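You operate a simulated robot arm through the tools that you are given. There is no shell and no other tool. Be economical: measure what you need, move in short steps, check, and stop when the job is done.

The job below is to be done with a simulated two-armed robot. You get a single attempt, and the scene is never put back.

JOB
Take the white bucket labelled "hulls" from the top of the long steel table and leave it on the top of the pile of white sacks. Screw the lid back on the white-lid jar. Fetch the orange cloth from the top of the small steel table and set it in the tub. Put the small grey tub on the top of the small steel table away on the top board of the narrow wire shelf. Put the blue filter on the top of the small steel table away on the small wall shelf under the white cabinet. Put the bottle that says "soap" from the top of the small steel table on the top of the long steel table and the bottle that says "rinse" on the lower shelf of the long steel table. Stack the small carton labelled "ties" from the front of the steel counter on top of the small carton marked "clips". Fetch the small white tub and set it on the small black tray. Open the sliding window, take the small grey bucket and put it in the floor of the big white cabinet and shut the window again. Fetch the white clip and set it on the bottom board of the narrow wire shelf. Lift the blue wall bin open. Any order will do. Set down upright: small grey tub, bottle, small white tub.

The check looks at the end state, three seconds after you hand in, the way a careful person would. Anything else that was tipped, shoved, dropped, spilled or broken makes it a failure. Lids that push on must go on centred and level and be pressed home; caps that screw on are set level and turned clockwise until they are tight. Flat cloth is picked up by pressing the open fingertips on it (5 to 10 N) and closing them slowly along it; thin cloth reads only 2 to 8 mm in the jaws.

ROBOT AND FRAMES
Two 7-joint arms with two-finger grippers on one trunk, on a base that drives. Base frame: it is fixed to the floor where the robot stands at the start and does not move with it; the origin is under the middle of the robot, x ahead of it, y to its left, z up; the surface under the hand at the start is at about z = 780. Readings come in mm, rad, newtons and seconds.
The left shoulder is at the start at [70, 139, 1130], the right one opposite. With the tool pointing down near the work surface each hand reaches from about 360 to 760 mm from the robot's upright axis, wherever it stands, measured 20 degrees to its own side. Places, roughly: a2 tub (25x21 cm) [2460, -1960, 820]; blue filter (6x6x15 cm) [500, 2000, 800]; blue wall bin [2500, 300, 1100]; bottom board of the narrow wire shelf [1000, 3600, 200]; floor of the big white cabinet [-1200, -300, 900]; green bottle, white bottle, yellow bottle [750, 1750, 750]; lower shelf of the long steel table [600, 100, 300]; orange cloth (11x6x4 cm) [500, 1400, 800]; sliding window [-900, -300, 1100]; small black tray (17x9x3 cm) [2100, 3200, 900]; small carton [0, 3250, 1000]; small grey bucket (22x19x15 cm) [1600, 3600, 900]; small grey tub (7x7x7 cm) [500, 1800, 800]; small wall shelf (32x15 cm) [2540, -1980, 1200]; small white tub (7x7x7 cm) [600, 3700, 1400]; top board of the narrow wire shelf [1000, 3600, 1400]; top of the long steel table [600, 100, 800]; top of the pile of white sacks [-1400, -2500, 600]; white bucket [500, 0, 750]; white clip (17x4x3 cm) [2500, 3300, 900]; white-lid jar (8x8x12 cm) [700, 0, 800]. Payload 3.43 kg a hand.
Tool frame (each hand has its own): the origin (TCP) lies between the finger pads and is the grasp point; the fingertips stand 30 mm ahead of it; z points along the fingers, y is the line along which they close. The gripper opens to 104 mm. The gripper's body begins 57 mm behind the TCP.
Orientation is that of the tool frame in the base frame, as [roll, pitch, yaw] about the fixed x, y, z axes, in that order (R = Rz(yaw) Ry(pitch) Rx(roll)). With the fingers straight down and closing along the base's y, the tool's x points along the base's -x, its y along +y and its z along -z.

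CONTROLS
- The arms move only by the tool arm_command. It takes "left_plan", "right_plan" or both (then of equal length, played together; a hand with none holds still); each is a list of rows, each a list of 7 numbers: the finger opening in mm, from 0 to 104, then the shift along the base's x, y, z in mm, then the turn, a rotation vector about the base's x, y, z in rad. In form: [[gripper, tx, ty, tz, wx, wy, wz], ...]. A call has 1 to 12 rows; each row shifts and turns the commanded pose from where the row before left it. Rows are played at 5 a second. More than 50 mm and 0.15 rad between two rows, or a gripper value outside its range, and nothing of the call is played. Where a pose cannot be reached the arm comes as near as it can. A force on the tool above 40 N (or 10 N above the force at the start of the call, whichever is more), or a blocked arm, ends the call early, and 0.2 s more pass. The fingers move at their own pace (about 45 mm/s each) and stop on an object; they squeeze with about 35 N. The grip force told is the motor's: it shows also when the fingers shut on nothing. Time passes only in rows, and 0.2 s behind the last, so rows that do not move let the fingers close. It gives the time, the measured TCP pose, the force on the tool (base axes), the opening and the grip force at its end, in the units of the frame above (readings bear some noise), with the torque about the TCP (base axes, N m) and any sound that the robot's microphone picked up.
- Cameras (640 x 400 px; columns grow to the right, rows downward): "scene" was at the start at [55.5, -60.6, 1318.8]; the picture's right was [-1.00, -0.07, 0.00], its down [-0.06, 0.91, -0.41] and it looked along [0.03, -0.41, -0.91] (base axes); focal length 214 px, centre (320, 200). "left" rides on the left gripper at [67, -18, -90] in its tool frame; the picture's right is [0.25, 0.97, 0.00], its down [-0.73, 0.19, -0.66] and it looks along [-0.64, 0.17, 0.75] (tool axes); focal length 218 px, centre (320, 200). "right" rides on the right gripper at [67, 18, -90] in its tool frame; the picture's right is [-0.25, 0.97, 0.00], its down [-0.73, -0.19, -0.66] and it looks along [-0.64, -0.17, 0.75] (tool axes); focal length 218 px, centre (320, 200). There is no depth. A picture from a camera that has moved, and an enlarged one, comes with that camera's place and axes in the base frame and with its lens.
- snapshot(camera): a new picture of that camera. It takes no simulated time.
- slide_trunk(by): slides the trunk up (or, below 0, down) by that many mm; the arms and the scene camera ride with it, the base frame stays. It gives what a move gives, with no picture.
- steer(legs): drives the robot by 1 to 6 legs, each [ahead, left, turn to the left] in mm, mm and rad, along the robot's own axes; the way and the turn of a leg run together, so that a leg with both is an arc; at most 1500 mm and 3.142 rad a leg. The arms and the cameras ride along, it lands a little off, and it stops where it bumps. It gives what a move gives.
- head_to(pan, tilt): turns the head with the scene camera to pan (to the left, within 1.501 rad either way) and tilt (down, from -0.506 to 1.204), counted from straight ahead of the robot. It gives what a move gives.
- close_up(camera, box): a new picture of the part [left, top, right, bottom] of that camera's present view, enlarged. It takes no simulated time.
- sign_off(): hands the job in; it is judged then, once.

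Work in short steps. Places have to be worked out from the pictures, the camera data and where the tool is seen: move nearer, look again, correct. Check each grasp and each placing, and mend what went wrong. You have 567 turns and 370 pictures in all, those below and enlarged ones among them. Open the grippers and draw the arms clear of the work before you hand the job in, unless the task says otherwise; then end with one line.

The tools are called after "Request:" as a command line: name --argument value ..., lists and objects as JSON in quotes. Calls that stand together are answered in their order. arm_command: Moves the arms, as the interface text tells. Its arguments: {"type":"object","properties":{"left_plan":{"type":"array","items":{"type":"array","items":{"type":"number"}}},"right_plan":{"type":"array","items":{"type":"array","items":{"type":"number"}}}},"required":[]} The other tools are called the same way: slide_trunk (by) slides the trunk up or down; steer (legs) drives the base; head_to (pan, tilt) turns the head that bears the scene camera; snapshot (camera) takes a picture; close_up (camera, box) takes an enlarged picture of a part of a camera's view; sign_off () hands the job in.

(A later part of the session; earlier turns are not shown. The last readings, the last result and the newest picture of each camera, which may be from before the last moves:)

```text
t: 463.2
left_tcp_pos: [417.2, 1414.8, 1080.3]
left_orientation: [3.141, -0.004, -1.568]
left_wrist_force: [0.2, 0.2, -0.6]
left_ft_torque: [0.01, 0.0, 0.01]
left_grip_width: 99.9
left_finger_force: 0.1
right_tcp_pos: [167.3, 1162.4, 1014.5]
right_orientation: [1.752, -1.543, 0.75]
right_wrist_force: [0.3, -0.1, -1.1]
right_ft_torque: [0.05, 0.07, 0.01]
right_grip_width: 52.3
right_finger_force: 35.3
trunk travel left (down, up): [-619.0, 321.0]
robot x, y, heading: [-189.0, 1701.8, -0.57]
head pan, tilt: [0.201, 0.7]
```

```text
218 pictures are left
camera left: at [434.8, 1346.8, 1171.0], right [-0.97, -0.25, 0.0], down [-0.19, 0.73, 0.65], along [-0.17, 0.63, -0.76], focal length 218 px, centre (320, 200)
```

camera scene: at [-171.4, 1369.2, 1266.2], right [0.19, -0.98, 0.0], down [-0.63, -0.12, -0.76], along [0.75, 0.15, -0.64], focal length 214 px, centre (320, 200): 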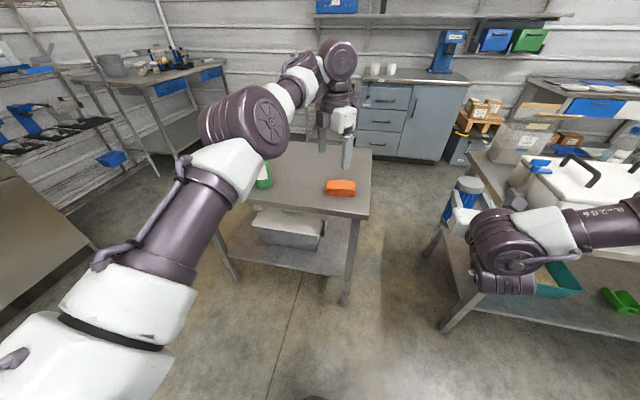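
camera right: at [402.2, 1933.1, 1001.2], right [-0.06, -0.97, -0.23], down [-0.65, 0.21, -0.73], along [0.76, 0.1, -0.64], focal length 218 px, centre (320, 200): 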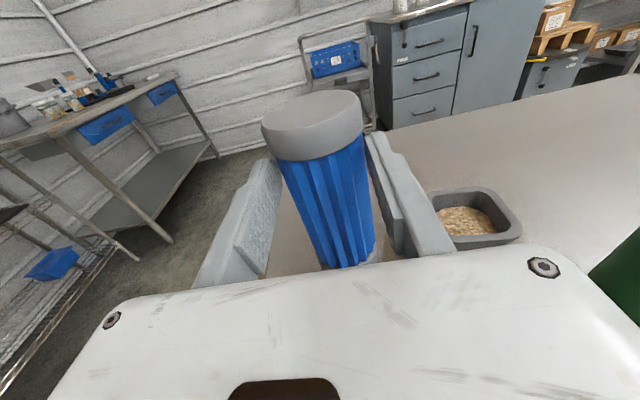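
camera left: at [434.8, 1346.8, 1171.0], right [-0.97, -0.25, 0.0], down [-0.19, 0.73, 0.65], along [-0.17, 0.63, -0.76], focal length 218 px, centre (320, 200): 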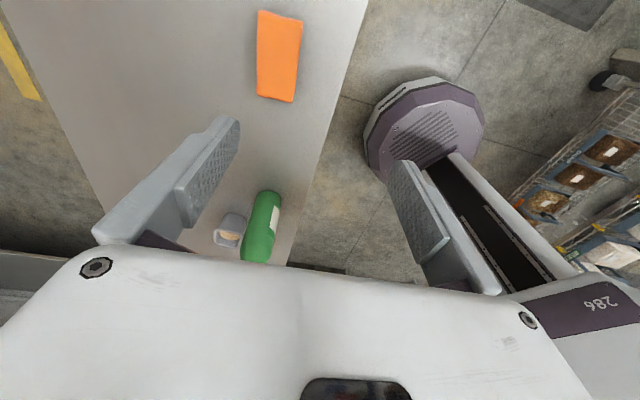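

Cloth centre ≈ (476,1404). Adjust the base and lower the trunk partly.

Request:
steer --legs '[[56, 23, 0]]'

Request:
slide_trunk --by -200

Request:
snapshot --camera "left"

```text
t: 464.2
left_tcp_pos: [474.9, 1402.9, 1082.8]
left_orientation: [3.141, -0.004, -1.568]
left_wrist_force: [0.4, 0.5, -0.6]
left_ft_torque: [-0.01, 0.02, 0.01]
left_grip_width: 100.0
left_finger_force: 0.0
right_tcp_pos: [225.6, 1151.9, 1013.4]
right_orientation: [1.724, -1.543, 0.781]
right_wrist_force: [0.2, 0.6, -1.2]
right_ft_torque: [0.03, 0.07, -0.02]
right_grip_width: 52.3
right_finger_force: 34.9
trunk travel left (down, up): [-619.0, 321.0]
robot x, y, heading: [-129.5, 1687.6, -0.575]
head pan, tilt: [0.201, 0.7]
```

```text
t: 466.4
left_tcp_pos: [477.3, 1401.9, 881.1]
left_orientation: [3.14, -0.005, -1.568]
left_wrist_force: [-0.4, 0.6, 0.2]
left_ft_torque: [0.04, -0.01, 0.0]
left_grip_width: 99.9
left_finger_force: 0.0
right_tcp_pos: [226.4, 1151.0, 813.9]
right_orientation: [1.763, -1.544, 0.744]
right_wrist_force: [-1.0, 0.7, -0.9]
right_ft_torque: [0.03, 0.04, 0.03]
right_grip_width: 52.0
right_finger_force: 34.4
trunk travel left (down, up): [-419.0, 521.0]
robot x, y, heading: [-128.5, 1692.6, -0.578]
head pan, tilt: [0.201, 0.7]
```

```text
217 pictures are left
camera left: at [494.3, 1335.0, 971.0], right [-0.97, -0.25, 0.0], down [-0.19, 0.73, 0.65], along [-0.17, 0.63, -0.76], focal length 218 px, centre (320, 200)
```

left: 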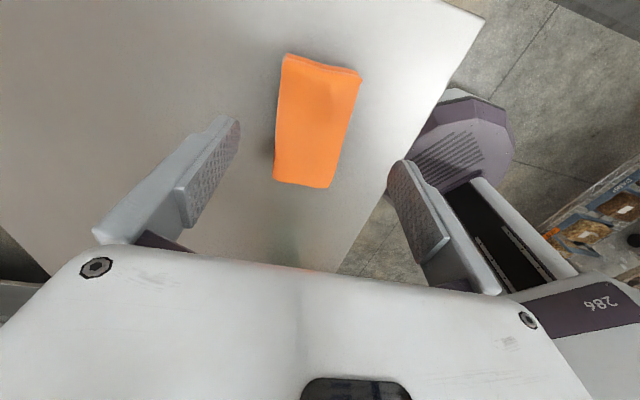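

Well aligned. Lower 54 mm more and close.

Request:
slide_trunk --by -52

Request:
arm_command --left_plan '[[100, 0, -4, -2, 0, 0, 0], [70, 0, -2, 0, 0, 0, 0], [50, 0, 0, 0, 0, 0, 0], [35, 0, 0, 0, 0, 0, 0], [20, 0, 0, 0, 0, 0, 0], [20, 0, 0, 0, 0, 0, 0], [20, 0, 0, 0, 0, 0, 0]]'

Request:
snapshot --camera "left"

```text
t: 467.3
left_tcp_pos: [476.5, 1402.1, 830.2]
left_orientation: [3.14, -0.004, -1.57]
left_wrist_force: [-0.7, 0.8, 0.0]
left_ft_torque: [-0.02, 0.02, 0.0]
left_grip_width: 99.8
left_finger_force: 0.0
right_tcp_pos: [226.2, 1151.0, 761.3]
right_orientation: [1.756, -1.541, 0.748]
right_wrist_force: [-0.4, 0.4, -0.6]
right_ft_torque: [0.06, 0.09, -0.02]
right_grip_width: 52.0
right_finger_force: 35.2
trunk travel left (down, up): [-367.0, 573.0]
robot x, y, heading: [-128.9, 1688.8, -0.576]
head pan, tilt: [0.201, 0.7]
```

```text
t: 468.9
left_tcp_pos: [474.4, 1398.1, 826.3]
left_orientation: [3.137, -0.009, -1.569]
left_wrist_force: [-0.7, -0.1, -0.4]
left_ft_torque: [0.01, 0.03, -0.01]
left_grip_width: 20.1
left_finger_force: 0.2
left hand out of reach, approached as far as the arm can: row 2
right_tcp_pos: [229.5, 1150.4, 761.3]
right_orientation: [1.773, -1.544, 0.731]
right_wrist_force: [0.6, -0.1, -2.0]
right_ft_torque: [0.03, 0.04, 0.05]
right_grip_width: 51.8
right_finger_force: 35.6
trunk travel left (down, up): [-367.0, 573.0]
robot x, y, heading: [-127.8, 1687.2, -0.575]
head pan, tilt: [0.201, 0.7]
```

```text
216 pictures are left
camera left: at [492.1, 1330.4, 916.8], right [-0.97, -0.26, 0.0], down [-0.19, 0.73, 0.65], along [-0.17, 0.63, -0.76], focal length 218 px, centre (320, 200)
```

left: 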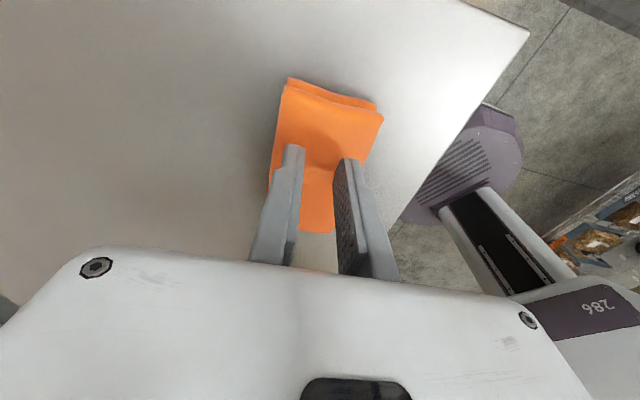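

Cloth is soft; keep closing slowly.

Request:
arm_command --left_plan '[[14, 0, 0, 0, 0, 0, 0], [8, 0, 0, 0, 0, 0, 0], [4, 0, 0, 0, 0, 0, 0], [0, 0, 0, 0, 0, 0, 0], [0, 0, 0, 0, 0, 0, 0]]'

Request:
snapshot --camera "left"

```text
t: 470.1
left_tcp_pos: [475.1, 1397.1, 827.6]
left_orientation: [3.14, -0.007, -1.57]
left_wrist_force: [-0.2, 0.4, 0.8]
left_ft_torque: [0.02, 0.0, 0.0]
left_grip_width: 0.0
left_finger_force: 34.9
right_tcp_pos: [228.1, 1151.5, 761.0]
right_orientation: [1.773, -1.543, 0.729]
right_wrist_force: [-0.4, -0.4, -1.3]
right_ft_torque: [0.05, 0.08, 0.02]
right_grip_width: 52.0
right_finger_force: 34.8
trunk travel left (down, up): [-367.0, 573.0]
robot x, y, heading: [-126.7, 1689.7, -0.575]
head pan, tilt: [0.201, 0.7]
```

```text
215 pictures are left
camera left: at [492.1, 1330.5, 916.8], right [-0.97, -0.26, 0.0], down [-0.19, 0.73, 0.65], along [-0.17, 0.63, -0.76], focal length 218 px, centre (320, 200)
```

left: 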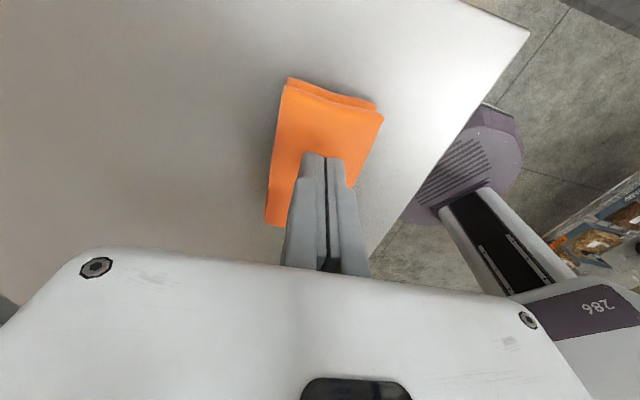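

Fingers shut above the thin cloth. As instructed: open to 50 mm, press the tips on it with 5–10 N and close slowly.

Request:
arm_command --left_plan '[[20, 0, -4, 10, 0, 0, 0], [45, 0, -4, 0, 0, 0, 0], [45, 0, 0, -6, 0, 0, 0], [45, 0, 0, -4, 0, 0, 0], [45, 0, 0, -2, 0, 0, 0], [45, 0, 0, -2, 0, 0, 0]]'

```text
t: 471.5
left_tcp_pos: [468.7, 1394.1, 825.0]
left_orientation: [-3.138, -0.011, -1.569]
left_wrist_force: [7.4, -6.9, 23.0]
left_ft_torque: [-0.06, -0.26, -0.08]
left_grip_width: 44.7
left_finger_force: 0.0
left hand out of reach, approached as far as the arm can: row 1, 2
right_tcp_pos: [225.3, 1150.5, 762.4]
right_orientation: [1.717, -1.542, 0.787]
right_wrist_force: [0.1, 0.0, -1.5]
right_ft_torque: [0.01, 0.05, 0.03]
right_grip_width: 51.9
right_finger_force: 34.8
trunk travel left (down, up): [-367.0, 573.0]
robot x, y, heading: [-127.1, 1685.5, -0.576]
head pan, tilt: [0.201, 0.7]
```

Request:
arm_command --left_plan '[[45, 0, 0, 2, 0, 0, 0], [45, 0, 0, 0, 0, 0, 0]]'

Request:
snapshot --camera "left"

```text
t: 472.1
left_tcp_pos: [467.4, 1394.2, 823.8]
left_orientation: [-3.141, -0.008, -1.569]
left_wrist_force: [7.1, -7.9, 23.2]
left_ft_torque: [-0.11, -0.47, -0.12]
left_grip_width: 44.6
left_finger_force: 0.0
right_tcp_pos: [226.2, 1150.8, 762.5]
right_orientation: [1.722, -1.541, 0.781]
right_wrist_force: [0.4, -0.4, -1.7]
right_ft_torque: [0.02, 0.06, 0.0]
right_grip_width: 51.5
right_finger_force: 34.9
trunk travel left (down, up): [-367.0, 573.0]
robot x, y, heading: [-129.7, 1688.0, -0.578]
head pan, tilt: [0.201, 0.7]
```

```text
214 pictures are left
camera left: at [485.8, 1328.1, 913.8], right [-0.97, -0.26, 0.0], down [-0.19, 0.73, 0.65], along [-0.17, 0.63, -0.76], focal length 218 px, centre (320, 200)
```

left: 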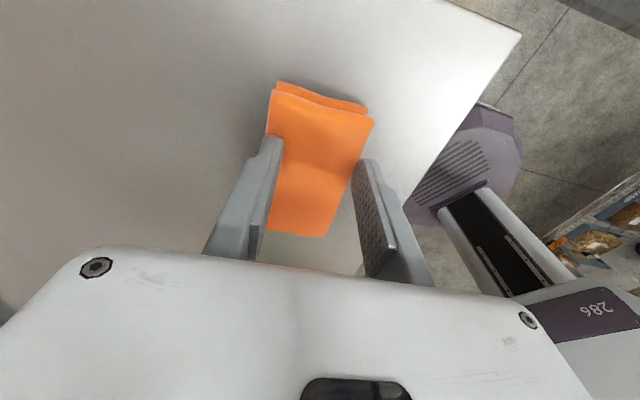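

Request:
arm_command --left_plan '[[45, 0, -3, 2, 0, 0, 0], [38, 0, 0, 0, 0, 0, 0], [32, 0, 0, 0, 0, 0, 0], [26, 0, 0, 0, 0, 0, 0], [20, 0, 0, 0, 0, 0, 0], [14, 0, 0, 0, 0, 0, 0], [8, 0, 0, 0, 0, 0, 0], [2, 0, 0, 0, 0, 0, 0], [0, 0, 0, 0, 0, 0, 0], [0, 0, 0, 0, 0, 0, 0]]'

Request:
snapshot --camera "left"

```text
t: 474.3
left_tcp_pos: [469.4, 1392.1, 822.9]
left_orientation: [3.138, -0.003, -1.569]
left_wrist_force: [0.0, 0.2, -0.1]
left_ft_torque: [0.0, 0.02, -0.02]
left_grip_width: 0.0
left_finger_force: 34.9
right_tcp_pos: [227.2, 1150.5, 761.4]
right_orientation: [1.773, -1.543, 0.732]
right_wrist_force: [0.3, -0.3, -1.4]
right_ft_torque: [0.06, 0.07, -0.03]
right_grip_width: 51.9
right_finger_force: 34.8
trunk travel left (down, up): [-367.0, 573.0]
robot x, y, heading: [-130.0, 1685.4, -0.573]
head pan, tilt: [0.201, 0.7]
```

```text
213 pictures are left
camera left: at [486.6, 1325.5, 913.7], right [-0.97, -0.25, 0.0], down [-0.19, 0.73, 0.65], along [-0.17, 0.63, -0.76], focal length 218 px, centre (320, 200)
```

left: 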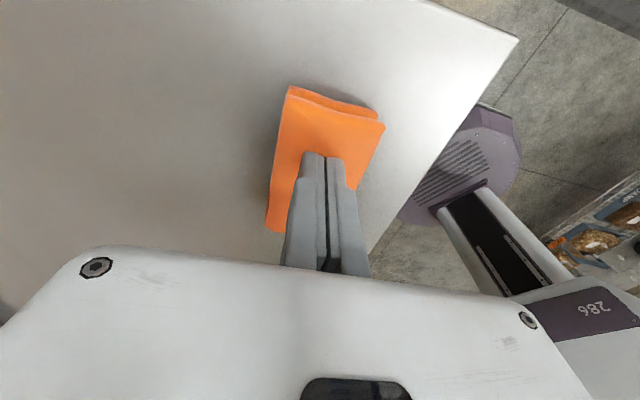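

The tips straddled the cloth's edges. Retry with 26 mm opening, both tips on the cloth, press ~8 N.

Request:
arm_command --left_plan '[[10, 0, 0, 8, 0, 0, 0], [28, -2, 0, 0, 0, 0, 0], [28, 0, 0, 0, 0, 0, 0], [28, 0, 0, -4, 0, 0, 0], [28, 0, 0, -2, 0, 0, 0]]'

Request:
arm_command --left_plan '[[28, 0, 0, -1.5, 0, 0, 0], [28, 0, 0, 0, 0, 0, 0]]'

```text
t: 475.5
left_tcp_pos: [466.7, 1391.5, 827.0]
left_orientation: [3.139, -0.005, -1.569]
left_wrist_force: [-0.1, 0.3, 1.3]
left_ft_torque: [-0.02, 0.01, -0.02]
left_grip_width: 27.8
left_finger_force: 0.1
right_tcp_pos: [228.1, 1150.8, 762.0]
right_orientation: [1.771, -1.543, 0.732]
right_wrist_force: [-0.4, -0.5, -1.4]
right_ft_torque: [0.01, 0.01, 0.0]
right_grip_width: 51.5
right_finger_force: 34.7
trunk travel left (down, up): [-367.0, 573.0]
robot x, y, heading: [-124.5, 1690.1, -0.574]
head pan, tilt: [0.201, 0.7]
```

```text
t: 476.1
left_tcp_pos: [467.2, 1391.5, 823.6]
left_orientation: [3.139, -0.006, -1.569]
left_wrist_force: [0.5, -0.1, -0.4]
left_ft_torque: [-0.02, -0.03, -0.01]
left_grip_width: 28.0
left_finger_force: 0.1
right_tcp_pos: [227.3, 1150.2, 760.9]
right_orientation: [1.772, -1.542, 0.732]
right_wrist_force: [-1.1, -0.7, -0.5]
right_ft_torque: [0.02, 0.1, -0.04]
right_grip_width: 51.7
right_finger_force: 34.8
trunk travel left (down, up): [-367.0, 573.0]
robot x, y, heading: [-128.0, 1685.2, -0.57]
head pan, tilt: [0.201, 0.7]
```

Request:
arm_command --left_plan '[[28, 0, 0, -1.5, 0, 0, 0], [28, 0, 0, -1.5, 0, 0, 0], [28, 0, 0, 0, 0, 0, 0]]'

Request:
arm_command --left_plan '[[28, 0, 0, -1.5, 0, 0, 0], [28, 0, 0, -1, 0, 0, 0], [28, 0, 0, 0, 0, 0, 0]]'

```text
t: 476.9
left_tcp_pos: [466.5, 1391.3, 821.3]
left_orientation: [3.137, -0.005, -1.569]
left_wrist_force: [0.2, -0.3, -0.1]
left_ft_torque: [0.01, 0.0, -0.02]
left_grip_width: 28.0
left_finger_force: 0.0
right_tcp_pos: [226.8, 1150.7, 761.4]
right_orientation: [1.772, -1.544, 0.73]
right_wrist_force: [0.4, -0.7, -1.9]
right_ft_torque: [0.02, 0.03, 0.0]
right_grip_width: 51.5
right_finger_force: 35.1
trunk travel left (down, up): [-367.0, 573.0]
robot x, y, heading: [-125.9, 1687.2, -0.579]
head pan, tilt: [0.201, 0.7]
```

```text
t: 477.7
left_tcp_pos: [467.2, 1391.2, 821.2]
left_orientation: [3.141, -0.009, -1.569]
left_wrist_force: [4.4, -2.2, 14.0]
left_ft_torque: [0.04, -0.12, -0.08]
left_grip_width: 27.7
left_finger_force: 0.0
right_tcp_pos: [225.9, 1152.8, 761.7]
right_orientation: [1.74, -1.545, 0.766]
right_wrist_force: [-0.6, -0.1, -1.0]
right_ft_torque: [0.03, 0.06, -0.02]
right_grip_width: 51.5
right_finger_force: 34.9
trunk travel left (down, up): [-367.0, 573.0]
robot x, y, heading: [-129.4, 1690.6, -0.575]
head pan, tilt: [0.201, 0.7]
```

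Contact: ease to ~9 N and close slowly.

Request:
arm_command --left_plan '[[28, 0, 0, 0.5, 0, 0, 0], [24, 0, 0, 0, 0, 0, 0], [20, 0, 0, 0, 0, 0, 0], [16, 0, 0, 0, 0, 0, 0], [12, 0, 0, 0, 0, 0, 0], [9, 0, 0, 0, 0, 0, 0], [6, 0, 0, 0, 0, 0, 0], [3, 0, 0, 0, 0, 0, 0], [0, 0, 0, 0, 0, 0, 0], [0, 0, 0, 0, 0, 0, 0]]'

Request:
snapshot --camera "left"

```text
t: 479.9
left_tcp_pos: [466.3, 1390.6, 819.6]
left_orientation: [3.14, -0.005, -1.569]
left_wrist_force: [0.0, 0.3, -1.3]
left_ft_torque: [0.01, 0.01, 0.0]
left_grip_width: 0.0
left_finger_force: 35.0
right_tcp_pos: [228.5, 1150.8, 760.9]
right_orientation: [1.773, -1.543, 0.731]
right_wrist_force: [-0.3, 0.1, -2.2]
right_ft_torque: [0.03, 0.05, 0.0]
right_grip_width: 51.5
right_finger_force: 35.3
trunk travel left (down, up): [-367.0, 573.0]
robot x, y, heading: [-126.3, 1686.2, -0.573]
head pan, tilt: [0.201, 0.7]
```

```text
212 pictures are left
camera left: at [484.1, 1324.3, 909.5], right [-0.97, -0.25, 0.0], down [-0.19, 0.73, 0.65], along [-0.17, 0.63, -0.76], focal length 218 px, centre (320, 200)
```

left: 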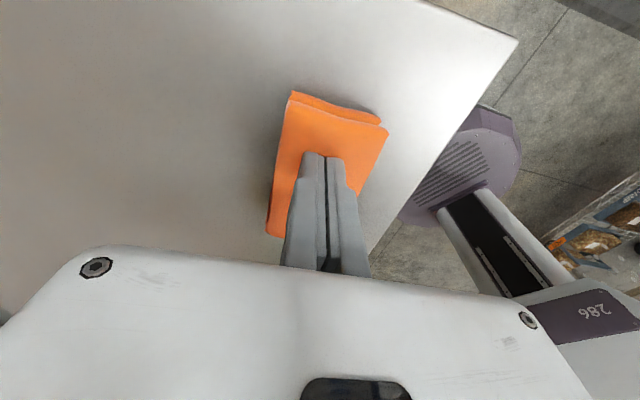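

Pressure vanished while closing. Press again at smaller opening and keep pushing down while closing.

Request:
arm_command --left_plan '[[16, 0, 0, 4, 0, 0, 0], [24, 0, 0, 0, 0, 0, 0], [24, 0, 0, -4, 0, 0, 0], [24, 0, 0, -2, 0, 0, 0], [24, 0, 0, -1.5, 0, 0, 0], [24, 0, 0, 0, 0, 0, 0]]'

```text
t: 481.3
left_tcp_pos: [464.1, 1392.0, 820.5]
left_orientation: [-3.139, -0.011, -1.567]
left_wrist_force: [10.4, -7.5, 26.5]
left_ft_torque: [-0.05, -0.26, -0.03]
left_grip_width: 23.8
left_finger_force: 0.1
right_tcp_pos: [227.2, 1151.0, 762.6]
right_orientation: [1.716, -1.542, 0.786]
right_wrist_force: [-0.5, -0.9, -1.2]
right_ft_torque: [0.05, 0.06, -0.01]
right_grip_width: 51.4
right_finger_force: 35.3
trunk travel left (down, up): [-367.0, 573.0]
robot x, y, heading: [-122.9, 1682.9, -0.572]
head pan, tilt: [0.201, 0.7]
```

Request:
arm_command --left_plan '[[24, 0, 0, 1, 0, 0, 0], [21, 0, 0, 0, 0, 0, 0], [18, 0, 0, -0.5, 0, 0, 0], [15, 0, 0, -0.5, 0, 0, 0], [12, 0, 0, -0.5, 0, 0, 0]]'

```text
t: 482.5
left_tcp_pos: [463.1, 1393.2, 818.6]
left_orientation: [-3.141, -0.006, -1.568]
left_wrist_force: [-1.7, -1.4, 25.6]
left_ft_torque: [0.11, 0.1, 0.04]
left_grip_width: 12.3
left_finger_force: 0.1
right_tcp_pos: [224.9, 1151.9, 764.1]
right_orientation: [1.656, -1.544, 0.847]
right_wrist_force: [0.3, -0.5, -2.0]
right_ft_torque: [0.03, 0.05, -0.01]
right_grip_width: 51.1
right_finger_force: 35.1
trunk travel left (down, up): [-367.0, 573.0]
robot x, y, heading: [-130.0, 1685.0, -0.572]
head pan, tilt: [0.201, 0.7]
```

Request:
arm_command --left_plan '[[12, 0, 0, 1, 0, 0, 0], [10, 0, 0, 0, 0, 0, 0], [8, 0, 0, 0, 0, 0, 0], [6, 0, 0, 0, 0, 0, 0], [4, 0, 0, 0, 0, 0, 0], [2, 0, 0, 0, 0, 0, 0], [0, 0, 0, 0, 0, 0, 0], [0, 0, 0, 0, 0, 0, 0]]'

Request:
snapshot --camera "left"

```text
t: 484.3
left_tcp_pos: [466.8, 1393.2, 816.0]
left_orientation: [3.138, -0.004, -1.567]
left_wrist_force: [-1.5, 1.5, 2.0]
left_ft_torque: [0.02, -0.01, -0.03]
left_grip_width: 6.2
left_finger_force: 33.9
right_tcp_pos: [226.5, 1151.5, 761.6]
right_orientation: [1.758, -1.541, 0.747]
right_wrist_force: [-0.2, 0.9, -1.1]
right_ft_torque: [0.04, 0.04, -0.02]
right_grip_width: 51.4
right_finger_force: 35.2
trunk travel left (down, up): [-367.0, 573.0]
robot x, y, heading: [-126.6, 1687.4, -0.576]
head pan, tilt: [0.201, 0.7]
```

```text
211 pictures are left
camera left: at [484.2, 1325.6, 905.8], right [-0.97, -0.25, 0.0], down [-0.19, 0.73, 0.65], along [-0.17, 0.63, -0.76], focal length 218 px, centre (320, 200)
```

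left: 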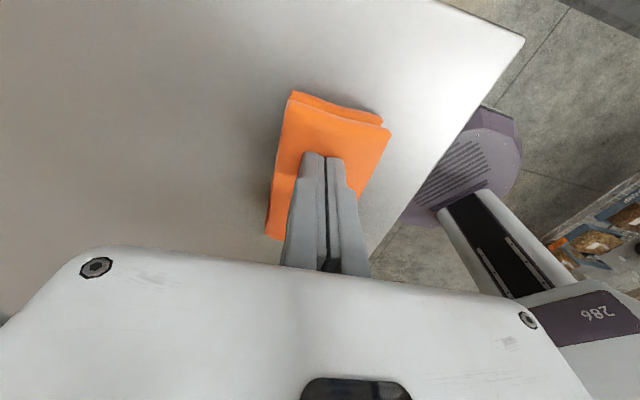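

Now it reads 6.2 mm – cloth pinched. Lift by the trunk and check.

Request:
slide_trunk --by 120

Request:
snapshot --camera "left"

```text
t: 485.8
left_tcp_pos: [466.5, 1391.9, 936.6]
left_orientation: [3.137, -0.006, -1.569]
left_wrist_force: [0.2, -0.6, 0.4]
left_ft_torque: [0.0, 0.02, 0.03]
left_grip_width: 0.0
left_finger_force: 34.9
right_tcp_pos: [227.1, 1150.2, 881.4]
right_orientation: [1.787, -1.543, 0.718]
right_wrist_force: [0.0, 0.3, -1.9]
right_ft_torque: [0.04, 0.06, 0.02]
right_grip_width: 50.9
right_finger_force: 35.2
trunk travel left (down, up): [-487.0, 453.0]
robot x, y, heading: [-126.9, 1686.6, -0.576]
head pan, tilt: [0.201, 0.7]
```

```text
210 pictures are left
camera left: at [484.5, 1325.2, 1025.6], right [-0.97, -0.25, 0.0], down [-0.19, 0.73, 0.65], along [-0.17, 0.63, -0.76], focal length 218 px, centre (320, 200)
```

left: 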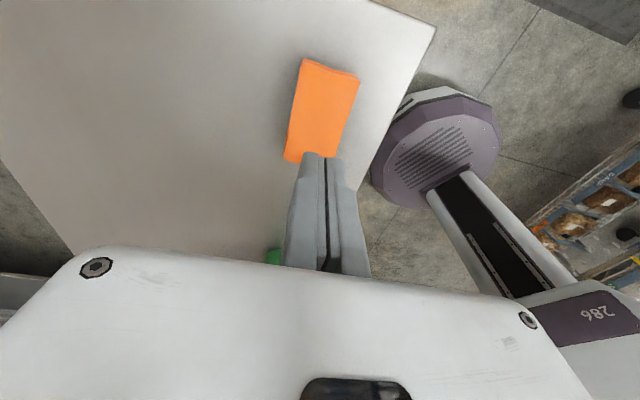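

Slipped out. I'll instead straddle the whole cloth at table level and squeeze it from both edges. Recentre by 12 mm and lower with 90 mm opening.

Request:
steer --legs '[[-12, 0, 0]]'

Request:
arm_command --left_plan '[[90, 0, 0, 0, 0, 0, 0], [90, 0, 0, 0, 0, 0, 0], [90, 0, 0, 0, 0, 0, 0], [90, 0, 0, 0, 0, 0, 0], [90, 0, 0, 0, 0, 0, 0]]'

Request:
slide_trunk --by -113

Request:
snapshot --camera "left"

```text
t: 486.5
left_tcp_pos: [457.5, 1399.2, 936.1]
left_orientation: [3.139, -0.006, -1.569]
left_wrist_force: [0.0, 0.4, -0.2]
left_ft_torque: [-0.02, -0.01, 0.02]
left_grip_width: 0.1
left_finger_force: 34.2
right_tcp_pos: [216.7, 1156.6, 881.9]
right_orientation: [1.798, -1.543, 0.704]
right_wrist_force: [-0.1, -0.1, -2.4]
right_ft_torque: [0.06, 0.01, -0.03]
right_grip_width: 51.6
right_finger_force: 35.4
trunk travel left (down, up): [-487.0, 453.0]
robot x, y, heading: [-139.9, 1693.7, -0.577]
head pan, tilt: [0.201, 0.7]
```

```text
t: 487.7
left_tcp_pos: [455.7, 1397.8, 936.7]
left_orientation: [3.139, -0.004, -1.569]
left_wrist_force: [-0.3, -0.2, 0.3]
left_ft_torque: [-0.02, -0.01, 0.01]
left_grip_width: 89.8
left_finger_force: 0.1
right_tcp_pos: [218.5, 1157.6, 881.8]
right_orientation: [1.777, -1.541, 0.728]
right_wrist_force: [1.0, 0.0, -1.4]
right_ft_torque: [0.06, 0.05, 0.03]
right_grip_width: 51.3
right_finger_force: 35.6
trunk travel left (down, up): [-487.0, 453.0]
robot x, y, heading: [-134.7, 1697.0, -0.578]
head pan, tilt: [0.201, 0.7]
```

```text
t: 489.2
left_tcp_pos: [456.5, 1398.6, 823.2]
left_orientation: [3.138, -0.006, -1.568]
left_wrist_force: [-0.1, 0.0, -0.4]
left_ft_torque: [0.01, 0.0, 0.0]
left_grip_width: 89.7
left_finger_force: 0.1
right_tcp_pos: [217.1, 1158.7, 768.1]
right_orientation: [1.762, -1.543, 0.743]
right_wrist_force: [0.0, 0.2, -1.7]
right_ft_torque: [0.07, 0.07, -0.02]
right_grip_width: 51.2
right_finger_force: 35.7
trunk travel left (down, up): [-374.0, 566.0]
robot x, y, heading: [-142.0, 1693.5, -0.573]
head pan, tilt: [0.201, 0.7]
```

```text
209 pictures are left
camera left: at [473.8, 1332.4, 913.0], right [-0.97, -0.25, 0.0], down [-0.19, 0.73, 0.65], along [-0.17, 0.63, -0.76], focal length 218 px, centre (320, 200)
```

left: 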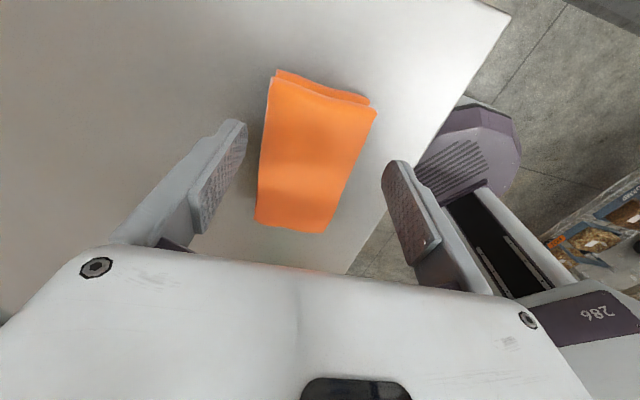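

Straddles the cloth. Lower to the table, ease, and close.

Request:
arm_command --left_plan '[[90, 0, 0, -2, 0, 0, 0], [90, 0, 0, -2, 0, 0, 0], [90, 0, 0, -1.5, 0, 0, 0], [90, 0, 0, -1.5, 0, 0, 0], [90, 0, 0, 0, 0, 0, 0]]'

```text
t: 490.4
left_tcp_pos: [457.0, 1398.9, 817.9]
left_orientation: [3.138, -0.006, -1.569]
left_wrist_force: [-0.4, -1.0, -0.2]
left_ft_torque: [0.01, -0.01, 0.01]
left_grip_width: 89.8
left_finger_force: 0.1
right_tcp_pos: [217.4, 1157.3, 767.5]
right_orientation: [1.776, -1.543, 0.727]
right_wrist_force: [-0.1, -0.3, -2.5]
right_ft_torque: [0.03, 0.04, 0.0]
right_grip_width: 50.9
right_finger_force: 35.3
trunk travel left (down, up): [-374.0, 566.0]
robot x, y, heading: [-138.0, 1693.6, -0.574]
head pan, tilt: [0.201, 0.7]
```

Request:
arm_command --left_plan '[[90, 0, 0, -1.5, 0, 0, 0], [90, 0, 0, -1.5, 0, 0, 0], [90, 0, 0, 0, 0, 0, 0]]'

```text
t: 491.2
left_tcp_pos: [456.6, 1399.1, 812.0]
left_orientation: [3.138, -0.005, -1.568]
left_wrist_force: [0.5, -0.2, -0.4]
left_ft_torque: [0.04, 0.0, -0.02]
left_grip_width: 90.3
left_finger_force: 0.0
right_tcp_pos: [217.2, 1157.3, 768.2]
right_orientation: [1.776, -1.542, 0.729]
right_wrist_force: [0.0, -0.9, -1.5]
right_ft_torque: [0.03, 0.04, -0.02]
right_grip_width: 51.0
right_finger_force: 35.2
trunk travel left (down, up): [-374.0, 566.0]
robot x, y, heading: [-139.6, 1691.4, -0.572]
head pan, tilt: [0.201, 0.7]
```

Tips are at ~782, just above the table. Close slowly.

Request:
arm_command --left_plan '[[80, 0, 0, -1, 0, 0, 0], [70, 0, 0, 0, 0, 0, 0], [60, 0, 0, 0, 0, 0, 0], [50, 0, 0, 0, 0, 0, 0], [40, 0, 0, 0, 0, 0, 0], [30, 0, 0, 0, 0, 0, 0], [20, 0, 0, 0, 0, 0, 0], [10, 0, 0, 0, 0, 0, 0], [0, 0, 0, 0, 0, 0, 0], [0, 0, 0, 0, 0, 0, 0]]'

Request:
snapshot --camera "left"

```text
t: 493.4
left_tcp_pos: [455.7, 1398.8, 811.8]
left_orientation: [3.138, -0.006, -1.57]
left_wrist_force: [0.4, 0.7, -0.1]
left_ft_torque: [-0.02, -0.01, 0.0]
left_grip_width: 57.8
left_finger_force: 35.3
right_tcp_pos: [216.8, 1158.2, 769.2]
right_orientation: [1.778, -1.543, 0.725]
right_wrist_force: [0.4, 0.0, -1.3]
right_ft_torque: [0.03, 0.03, 0.0]
right_grip_width: 50.7
right_finger_force: 34.6
trunk travel left (down, up): [-374.0, 566.0]
robot x, y, heading: [-141.8, 1693.4, -0.576]
head pan, tilt: [0.201, 0.7]
```

```text
208 pictures are left
camera left: at [473.8, 1332.2, 901.7], right [-0.97, -0.25, 0.0], down [-0.19, 0.73, 0.65], along [-0.17, 0.63, -0.76], focal length 218 px, centre (320, 200)
```

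left: 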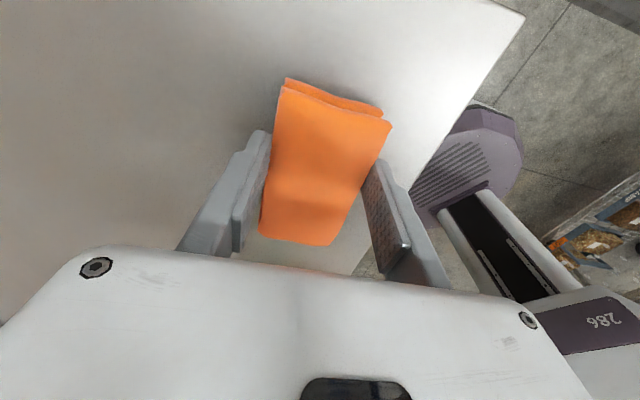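

Gripped across its 58 mm width with 35 N – it acts as a stiff folded block. Lift and check.

Request:
slide_trunk --by 130

Request:
snapshot --camera "left"

Request:
snapshot --camera "right"

```text
t: 495.0
left_tcp_pos: [456.7, 1398.6, 942.0]
left_orientation: [3.138, -0.006, -1.57]
left_wrist_force: [0.3, 0.9, -0.5]
left_ft_torque: [0.0, -0.02, -0.01]
left_grip_width: 57.1
left_finger_force: 34.8
right_tcp_pos: [218.2, 1157.6, 898.2]
right_orientation: [1.792, -1.543, 0.712]
right_wrist_force: [0.0, -0.6, -2.2]
right_ft_torque: [0.05, 0.06, 0.0]
right_grip_width: 50.8
right_finger_force: 35.2
trunk travel left (down, up): [-504.0, 436.0]
robot x, y, heading: [-137.0, 1696.6, -0.572]
head pan, tilt: [0.201, 0.7]
```

```text
207 pictures are left
camera left: at [474.0, 1332.0, 1031.3], right [-0.97, -0.25, 0.0], down [-0.19, 0.73, 0.65], along [-0.17, 0.63, -0.76], focal length 218 px, centre (320, 200)
```

left: 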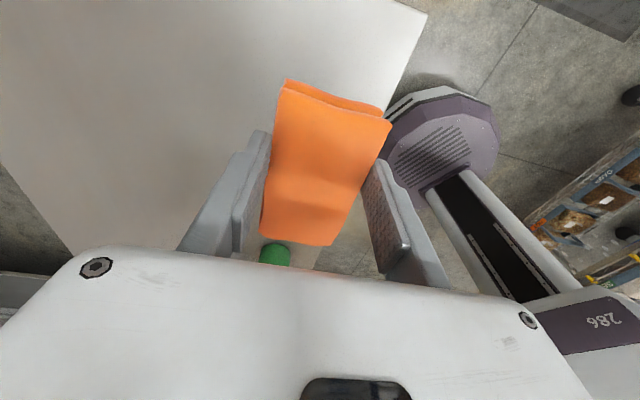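

```text
206 pictures are left
camera right: at [135.7, 1197.2, 966.0], right [-0.58, -0.78, -0.23], down [-0.43, 0.53, -0.73], along [0.69, -0.33, -0.64], focal length 218 px, centre (320, 200)
```

right: 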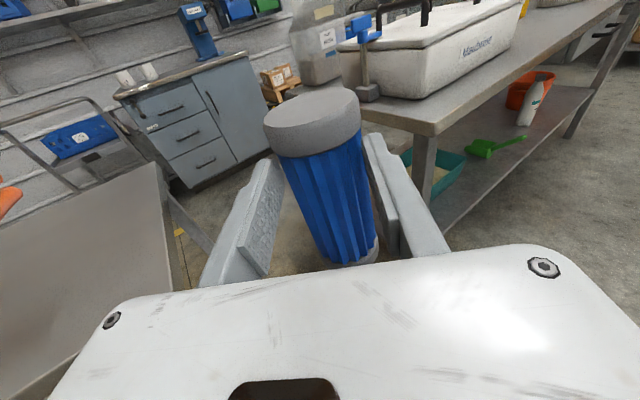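

Both held. Raise the trunk and drive around the long table's right end toward the far corner.

Request:
slide_trunk --by 180

Request:
steer --legs '[[-260, 0, 0], [0, 0, 0.572], [0, -1500, 0], [0, -1480, 0]]'

Request:
head_to --pan -0.2 --tilt 0.3

Request:
snapshot --camera "scene"

```text
t: 497.0
left_tcp_pos: [456.3, 1397.3, 1122.9]
left_orientation: [3.138, -0.005, -1.57]
left_wrist_force: [0.2, 0.6, 0.3]
left_ft_torque: [-0.03, 0.03, -0.02]
left_grip_width: 57.1
left_finger_force: 35.2
right_tcp_pos: [216.9, 1156.5, 1077.9]
right_orientation: [1.787, -1.542, 0.716]
right_wrist_force: [0.4, 0.4, -1.6]
right_ft_torque: [0.02, 0.03, -0.03]
right_grip_width: 50.5
right_finger_force: 35.1
trunk travel left (down, up): [-684.0, 256.0]
robot x, y, heading: [-135.5, 1696.8, -0.573]
head pan, tilt: [0.201, 0.7]
```

```text
t: 514.4
left_tcp_pos: [342.6, -1046.8, 1122.0]
left_orientation: [3.137, -0.003, -0.975]
left_wrist_force: [0.9, 0.3, -0.3]
left_ft_torque: [-0.04, -0.01, 0.01]
left_grip_width: 56.9
left_finger_force: 35.0
right_tcp_pos: [279.1, -1378.7, 1077.6]
right_orientation: [1.777, -1.542, 1.319]
right_wrist_force: [0.3, 0.0, -0.9]
right_ft_torque: [0.02, 0.09, -0.02]
right_grip_width: 50.2
right_finger_force: 34.8
trunk travel left (down, up): [-684.0, 256.0]
robot x, y, heading: [-317.0, -1131.4, 0.015]
head pan, tilt: [0.201, 0.7]
```

```text
t: 515.2
left_tcp_pos: [342.6, -1045.1, 1122.5]
left_orientation: [3.139, -0.005, -0.975]
left_wrist_force: [0.7, 0.4, -1.3]
left_ft_torque: [-0.02, -0.02, -0.01]
left_grip_width: 57.0
left_finger_force: 35.1
right_tcp_pos: [279.4, -1380.0, 1078.4]
right_orientation: [1.781, -1.542, 1.316]
right_wrist_force: [0.0, -0.6, -2.2]
right_ft_torque: [0.0, 0.14, 0.0]
right_grip_width: 50.0
right_finger_force: 34.5
trunk travel left (down, up): [-684.0, 256.0]
robot x, y, heading: [-311.5, -1130.0, 0.022]
head pan, tilt: [-0.201, 0.3]
```

```text
205 pictures are left
camera scene: at [-172.2, -1150.0, 1447.2], right [-0.18, -0.98, 0.0], down [-0.29, 0.05, -0.95], along [0.94, -0.17, -0.3], focal length 214 px, centre (320, 200)
```

scene: 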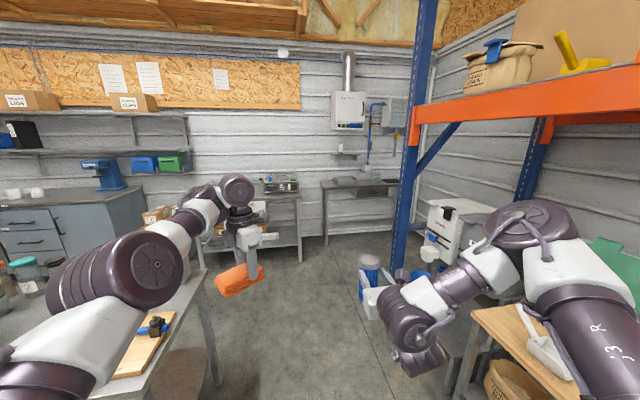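

Path ahead is clear. Drive ahead 1500 mm and look at the corner.

Request:
steer --legs '[[1500, 0, -0.022]]'

Request:
head_to --pan -0.6 --tilt 0.35

Request:
snapshot --camera "scene"

```text
t: 522.7
left_tcp_pos: [1846.5, -1086.7, 1123.3]
left_orientation: [3.136, -0.006, -1.024]
left_wrist_force: [0.2, 0.0, -0.1]
left_ft_torque: [-0.01, 0.0, 0.05]
left_grip_width: 57.0
left_finger_force: 34.6
right_tcp_pos: [1765.7, -1414.4, 1077.6]
right_orientation: [1.773, -1.543, 1.274]
right_wrist_force: [0.1, 0.5, -1.7]
right_ft_torque: [0.0, 0.08, 0.01]
right_grip_width: 49.3
right_finger_force: 34.6
trunk travel left (down, up): [-684.0, 256.0]
robot x, y, heading: [1184.3, -1141.3, -0.033]
head pan, tilt: [-0.201, 0.3]
```

```text
t: 523.5
left_tcp_pos: [1846.4, -1087.4, 1122.3]
left_orientation: [3.14, -0.006, -1.026]
left_wrist_force: [0.8, 0.4, -0.3]
left_ft_torque: [-0.03, -0.02, 0.02]
left_grip_width: 57.0
left_finger_force: 35.0
right_tcp_pos: [1766.3, -1416.3, 1078.3]
right_orientation: [1.781, -1.542, 1.267]
right_wrist_force: [0.0, 0.4, -1.5]
right_ft_torque: [0.02, 0.06, 0.0]
right_grip_width: 49.4
right_finger_force: 35.7
trunk travel left (down, up): [-684.0, 256.0]
robot x, y, heading: [1186.4, -1142.0, -0.026]
head pan, tilt: [-0.6, 0.351]
```

```text
204 pictures are left
camera scene: at [1311.5, -1198.2, 1442.6], right [-0.59, -0.81, 0.0], down [-0.28, 0.2, -0.94], along [0.76, -0.55, -0.34], focal length 214 px, centre (320, 200)
```

scene: 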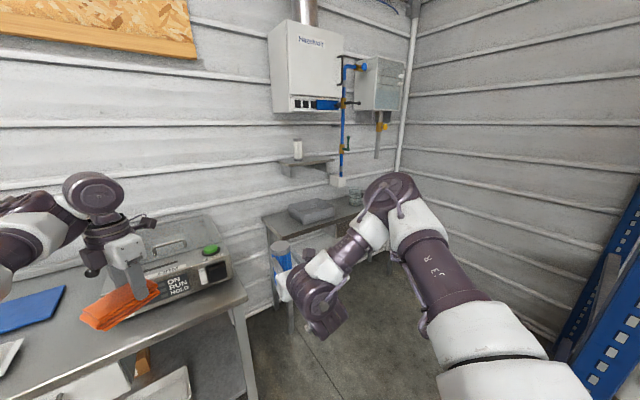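

Request:
close_up --camera "scene" --box '[230, 110, 420, 250]'

```text
2.86 times, centred on (325, 180) of scene
camera zoom: at [1311.5, -1198.2, 1442.6], right [-0.59, -0.81, 0.0], down [-0.28, 0.2, -0.94], along [0.76, -0.55, -0.34], focal length 613 px, centre (306, 257)
```

zoom: 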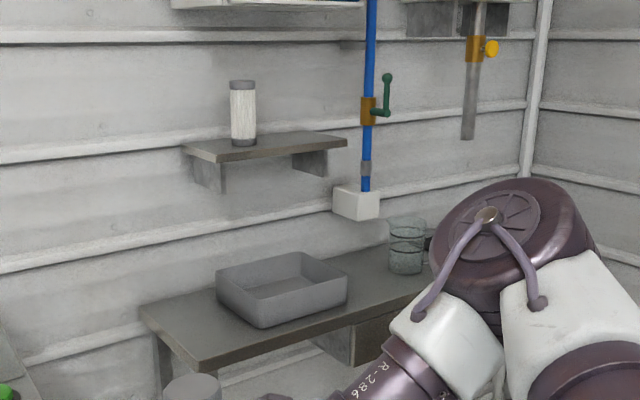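

The tub and wall shelf are in view. I'll place the filter first; swing the left (cloth) hand outward out of the way.

Request:
arm_command --left_plan '[[20, 4, 40, 0, 0, 0, 0], [20, 2, 40, 0, 0, 0, 0], [20, -2, 40, 0, 0, 0, 0], [20, -6, 40, 0, 0, 0, 0], [20, -10, 40, 0, 0, 0, 0], [20, -14, 40, 0, 0, 0, 0], [20, -18, 40, 0, 0, 0, 0], [20, -20, 40, 0, 0, 0, 0], [20, -22, 40, 0, 0, 0, 0]]'

Request:
snapshot --camera "left"

```text
t: 525.5
left_tcp_pos: [1860.6, -1006.9, 1122.0]
left_orientation: [3.14, -0.007, -1.026]
left_wrist_force: [-0.2, -0.3, 0.3]
left_ft_torque: [-0.01, -0.02, 0.0]
left_grip_width: 57.1
left_finger_force: 35.0
left hand out of reach, approached as far as the arm can: row 1, 2, 3, 4, 5, 6, 7, 8, 9
right_tcp_pos: [1765.9, -1415.4, 1080.6]
right_orientation: [1.745, -1.542, 1.301]
right_wrist_force: [0.6, 1.0, -0.3]
right_ft_torque: [-0.02, 0.03, 0.0]
right_grip_width: 39.9
right_finger_force: 0.6
trunk travel left (down, up): [-684.0, 256.0]
robot x, y, heading: [1184.4, -1141.8, -0.032]
head pan, tilt: [-0.6, 0.351]
```

```text
202 pictures are left
camera left: at [1909.4, -1054.6, 1210.8], right [-0.69, -0.72, 0.0], down [-0.54, 0.53, 0.65], along [-0.47, 0.45, -0.76], focal length 218 px, centre (320, 200)
```

left: 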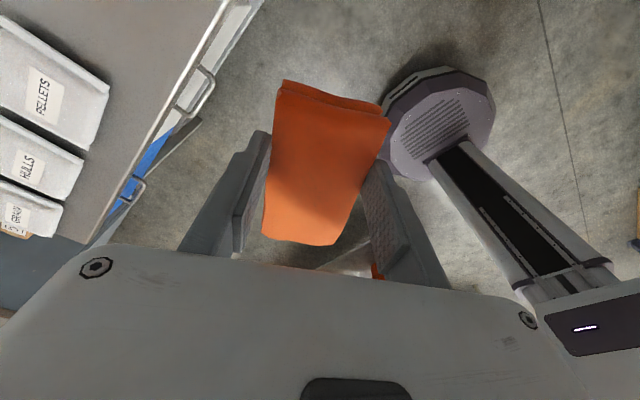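

The right gripper reads 40 mm with no force – the filter may have slipped out. Look.

Request:
snapshot --camera "right"

Request:
head_to --pan -0.5 --tilt 0.9

Request:
snapshot --camera "scene"

```text
201 pictures are left
camera right: at [1675.3, -1423.9, 1146.6], right [-0.09, -0.97, -0.23], down [-0.64, 0.23, -0.73], along [0.76, 0.08, -0.64], focal length 218 px, centre (320, 200)
```

right: 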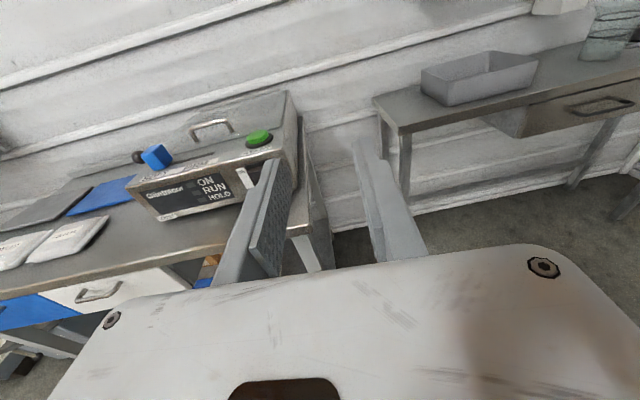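

```text
t: 526.5
left_tcp_pos: [1858.9, -1007.1, 1121.6]
left_orientation: [3.14, -0.008, -1.025]
left_wrist_force: [-1.2, 0.0, -1.5]
left_ft_torque: [-0.02, -0.03, 0.01]
left_grip_width: 56.9
left_finger_force: 34.9
right_tcp_pos: [1765.6, -1415.1, 1078.3]
right_orientation: [1.771, -1.543, 1.278]
right_wrist_force: [0.5, 0.2, 0.2]
right_ft_torque: [0.02, 0.0, -0.03]
right_grip_width: 39.9
right_finger_force: 0.1
trunk travel left (down, up): [-684.0, 256.0]
robot x, y, heading: [1185.6, -1143.7, -0.031]
head pan, tilt: [-0.499, 0.901]
```

```text
200 pictures are left
camera scene: at [1301.1, -1181.4, 1395.1], right [-0.5, -0.86, 0.0], down [-0.68, 0.4, -0.62], along [0.54, -0.31, -0.78], focal length 214 px, centre (320, 200)
```

scene: 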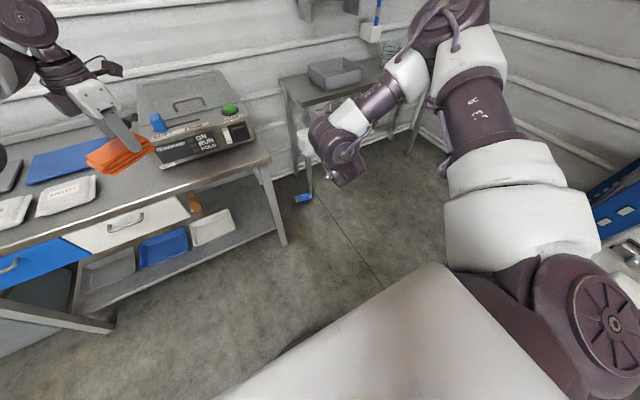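

The filter fell to the floor. Zoom in to see where and how it lies.

Request:
close_up --camera "scene" --box '[250, 160, 360, 230]'

```text
5.71 times, centred on (305, 195) of scene
camera zoom: at [1301.1, -1181.4, 1395.1], right [-0.5, -0.86, 0.0], down [-0.68, 0.4, -0.62], along [0.54, -0.31, -0.78], focal length 1226 px, centre (406, 229)
```

zoom: 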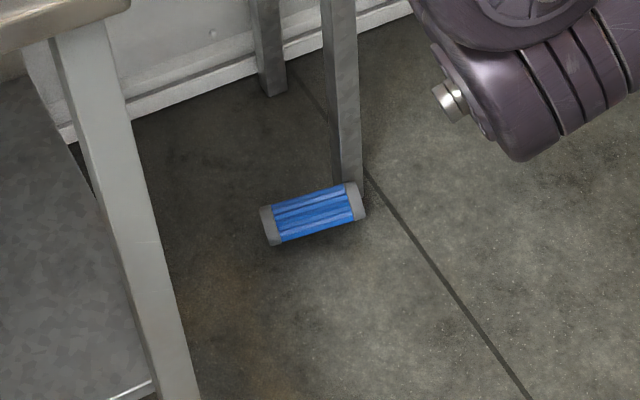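

Plan: deliver the cloth first, then recover the filter with the left hand. Move to a standoff before the corner bench and turn right.

Request:
steer --legs '[[280, -480, 0], [0, 0, -0.42]]'

Request:
head_to --pan 0 --tilt 0.5

Request:
snapshot --camera "scene"

```text
t: 531.0
left_tcp_pos: [2111.1, -1803.9, 1120.9]
left_orientation: [3.14, -0.008, -1.453]
left_wrist_force: [-0.9, 0.1, -1.8]
left_ft_torque: [-0.03, 0.01, 0.01]
left_grip_width: 56.9
left_finger_force: 35.2
right_tcp_pos: [1855.6, -2137.6, 1077.3]
right_orientation: [1.772, -1.543, 0.847]
right_wrist_force: [-0.1, 0.1, -0.5]
right_ft_torque: [0.02, 0.0, -0.01]
right_grip_width: 40.2
right_finger_force: 0.0
trunk travel left (down, up): [-684.0, 256.0]
robot x, y, heading: [1440.4, -1648.1, -0.456]
head pan, tilt: [-0.499, 0.901]
```

```text
t: 531.9
left_tcp_pos: [2111.2, -1803.1, 1121.1]
left_orientation: [3.139, -0.008, -1.452]
left_wrist_force: [0.0, 0.0, -0.4]
left_ft_torque: [-0.03, 0.0, -0.02]
left_grip_width: 57.0
left_finger_force: 34.6
right_tcp_pos: [1855.1, -2136.3, 1078.3]
right_orientation: [1.764, -1.543, 0.854]
right_wrist_force: [-0.4, 0.8, 0.0]
right_ft_torque: [-0.04, 0.01, 0.02]
right_grip_width: 40.0
right_finger_force: 0.0
trunk travel left (down, up): [-684.0, 256.0]
robot x, y, heading: [1439.3, -1641.7, -0.458]
head pan, tilt: [0.0, 0.499]
```

```text
198 pictures are left
camera scene: at [1568.5, -1708.0, 1428.9], right [-0.44, -0.9, 0.0], down [-0.43, 0.21, -0.88], along [0.79, -0.39, -0.48], focal length 214 px, centre (320, 200)
```

scene: 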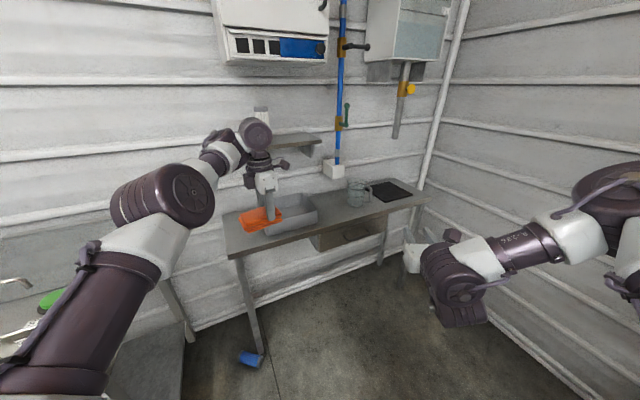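

Request:
close_up --camera "scene" --box '[210, 100, 370, 260]'

```text
2.50 times, centred on (290, 180) of scene
camera zoom: at [1568.5, -1708.0, 1428.9], right [-0.44, -0.9, 0.0], down [-0.43, 0.21, -0.88], along [0.79, -0.39, -0.48], focal length 536 px, centre (395, 250)
```

zoom: 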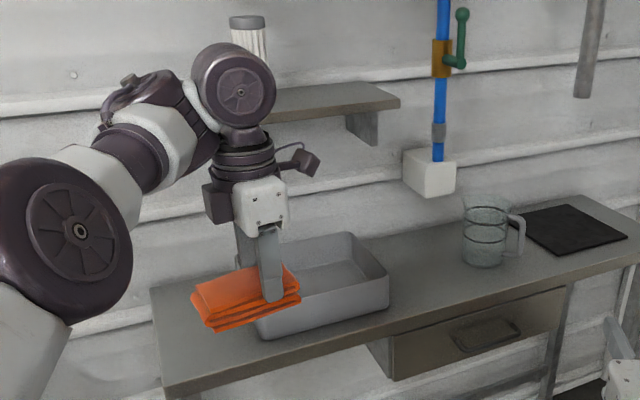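

Tub spans x 2390–2600, y −1845…−2105, rim z≈870; shelf above it. Lower the trunk 190 mm, then advance 360 mm.

Request:
slide_trunk --by -190

Request:
steer --legs '[[355, -13, 0]]'

Request:
snapshot --camera "left"

Request:
snapshot --camera "scene"

```text
t: 534.0
left_tcp_pos: [2110.9, -1802.3, 931.7]
left_orientation: [3.141, -0.009, -1.452]
left_wrist_force: [0.8, 0.0, -0.7]
left_ft_torque: [0.0, 0.0, 0.02]
left_grip_width: 56.9
left_finger_force: 35.0
right_tcp_pos: [1855.4, -2136.9, 888.4]
right_orientation: [1.759, -1.544, 0.86]
right_wrist_force: [-0.2, 0.3, 0.5]
right_ft_torque: [0.0, -0.02, 0.01]
right_grip_width: 39.9
right_finger_force: 0.1
trunk travel left (down, up): [-494.0, 446.0]
robot x, y, heading: [1443.0, -1646.8, -0.462]
head pan, tilt: [0.0, 0.499]
```

```text
t: 535.8
left_tcp_pos: [2323.8, -1915.7, 929.1]
left_orientation: [3.134, 0.005, -1.459]
left_wrist_force: [-5.8, 2.4, 0.0]
left_ft_torque: [0.08, 0.15, -0.11]
left_grip_width: 58.1
left_finger_force: 33.3
right_tcp_pos: [2074.7, -2248.7, 888.0]
right_orientation: [1.729, -1.543, 0.897]
right_wrist_force: [-0.6, 0.0, 0.5]
right_ft_torque: [0.02, -0.02, 0.02]
right_grip_width: 40.0
right_finger_force: 0.1
trunk travel left (down, up): [-494.0, 446.0]
robot x, y, heading: [1653.4, -1760.5, -0.449]
head pan, tilt: [0.0, 0.499]
stopped in leg 1: the force on the tool passed its limit at 97 N (the readings are from after the stop); the commanded pose is now the measured one
```

```text
196 pictures are left
camera left: at [2348.9, -1980.3, 1018.3], right [-0.93, -0.36, 0.01], down [-0.27, 0.7, 0.66], along [-0.24, 0.62, -0.75], focal length 218 px, centre (320, 200)
```

left: 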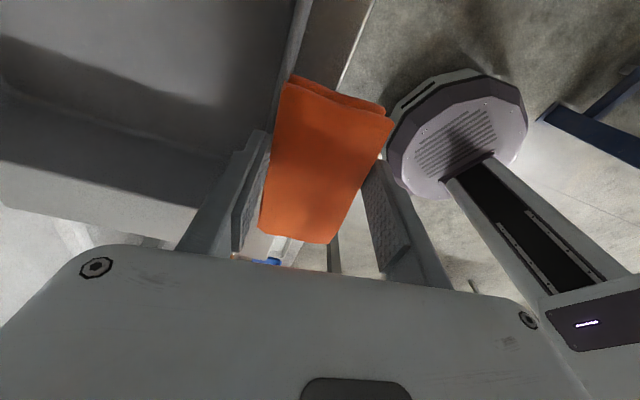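

```text
195 pictures are left
camera scene: at [1783.5, -1823.1, 1239.0], right [-0.44, -0.9, 0.0], down [-0.43, 0.21, -0.88], along [0.79, -0.38, -0.48], focal length 214 px, centre (320, 200)
```

scene: 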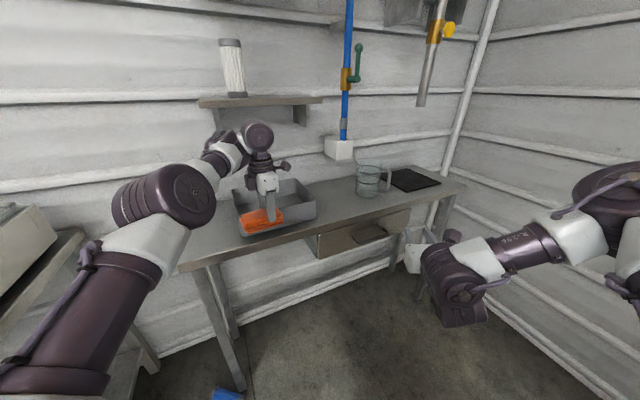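

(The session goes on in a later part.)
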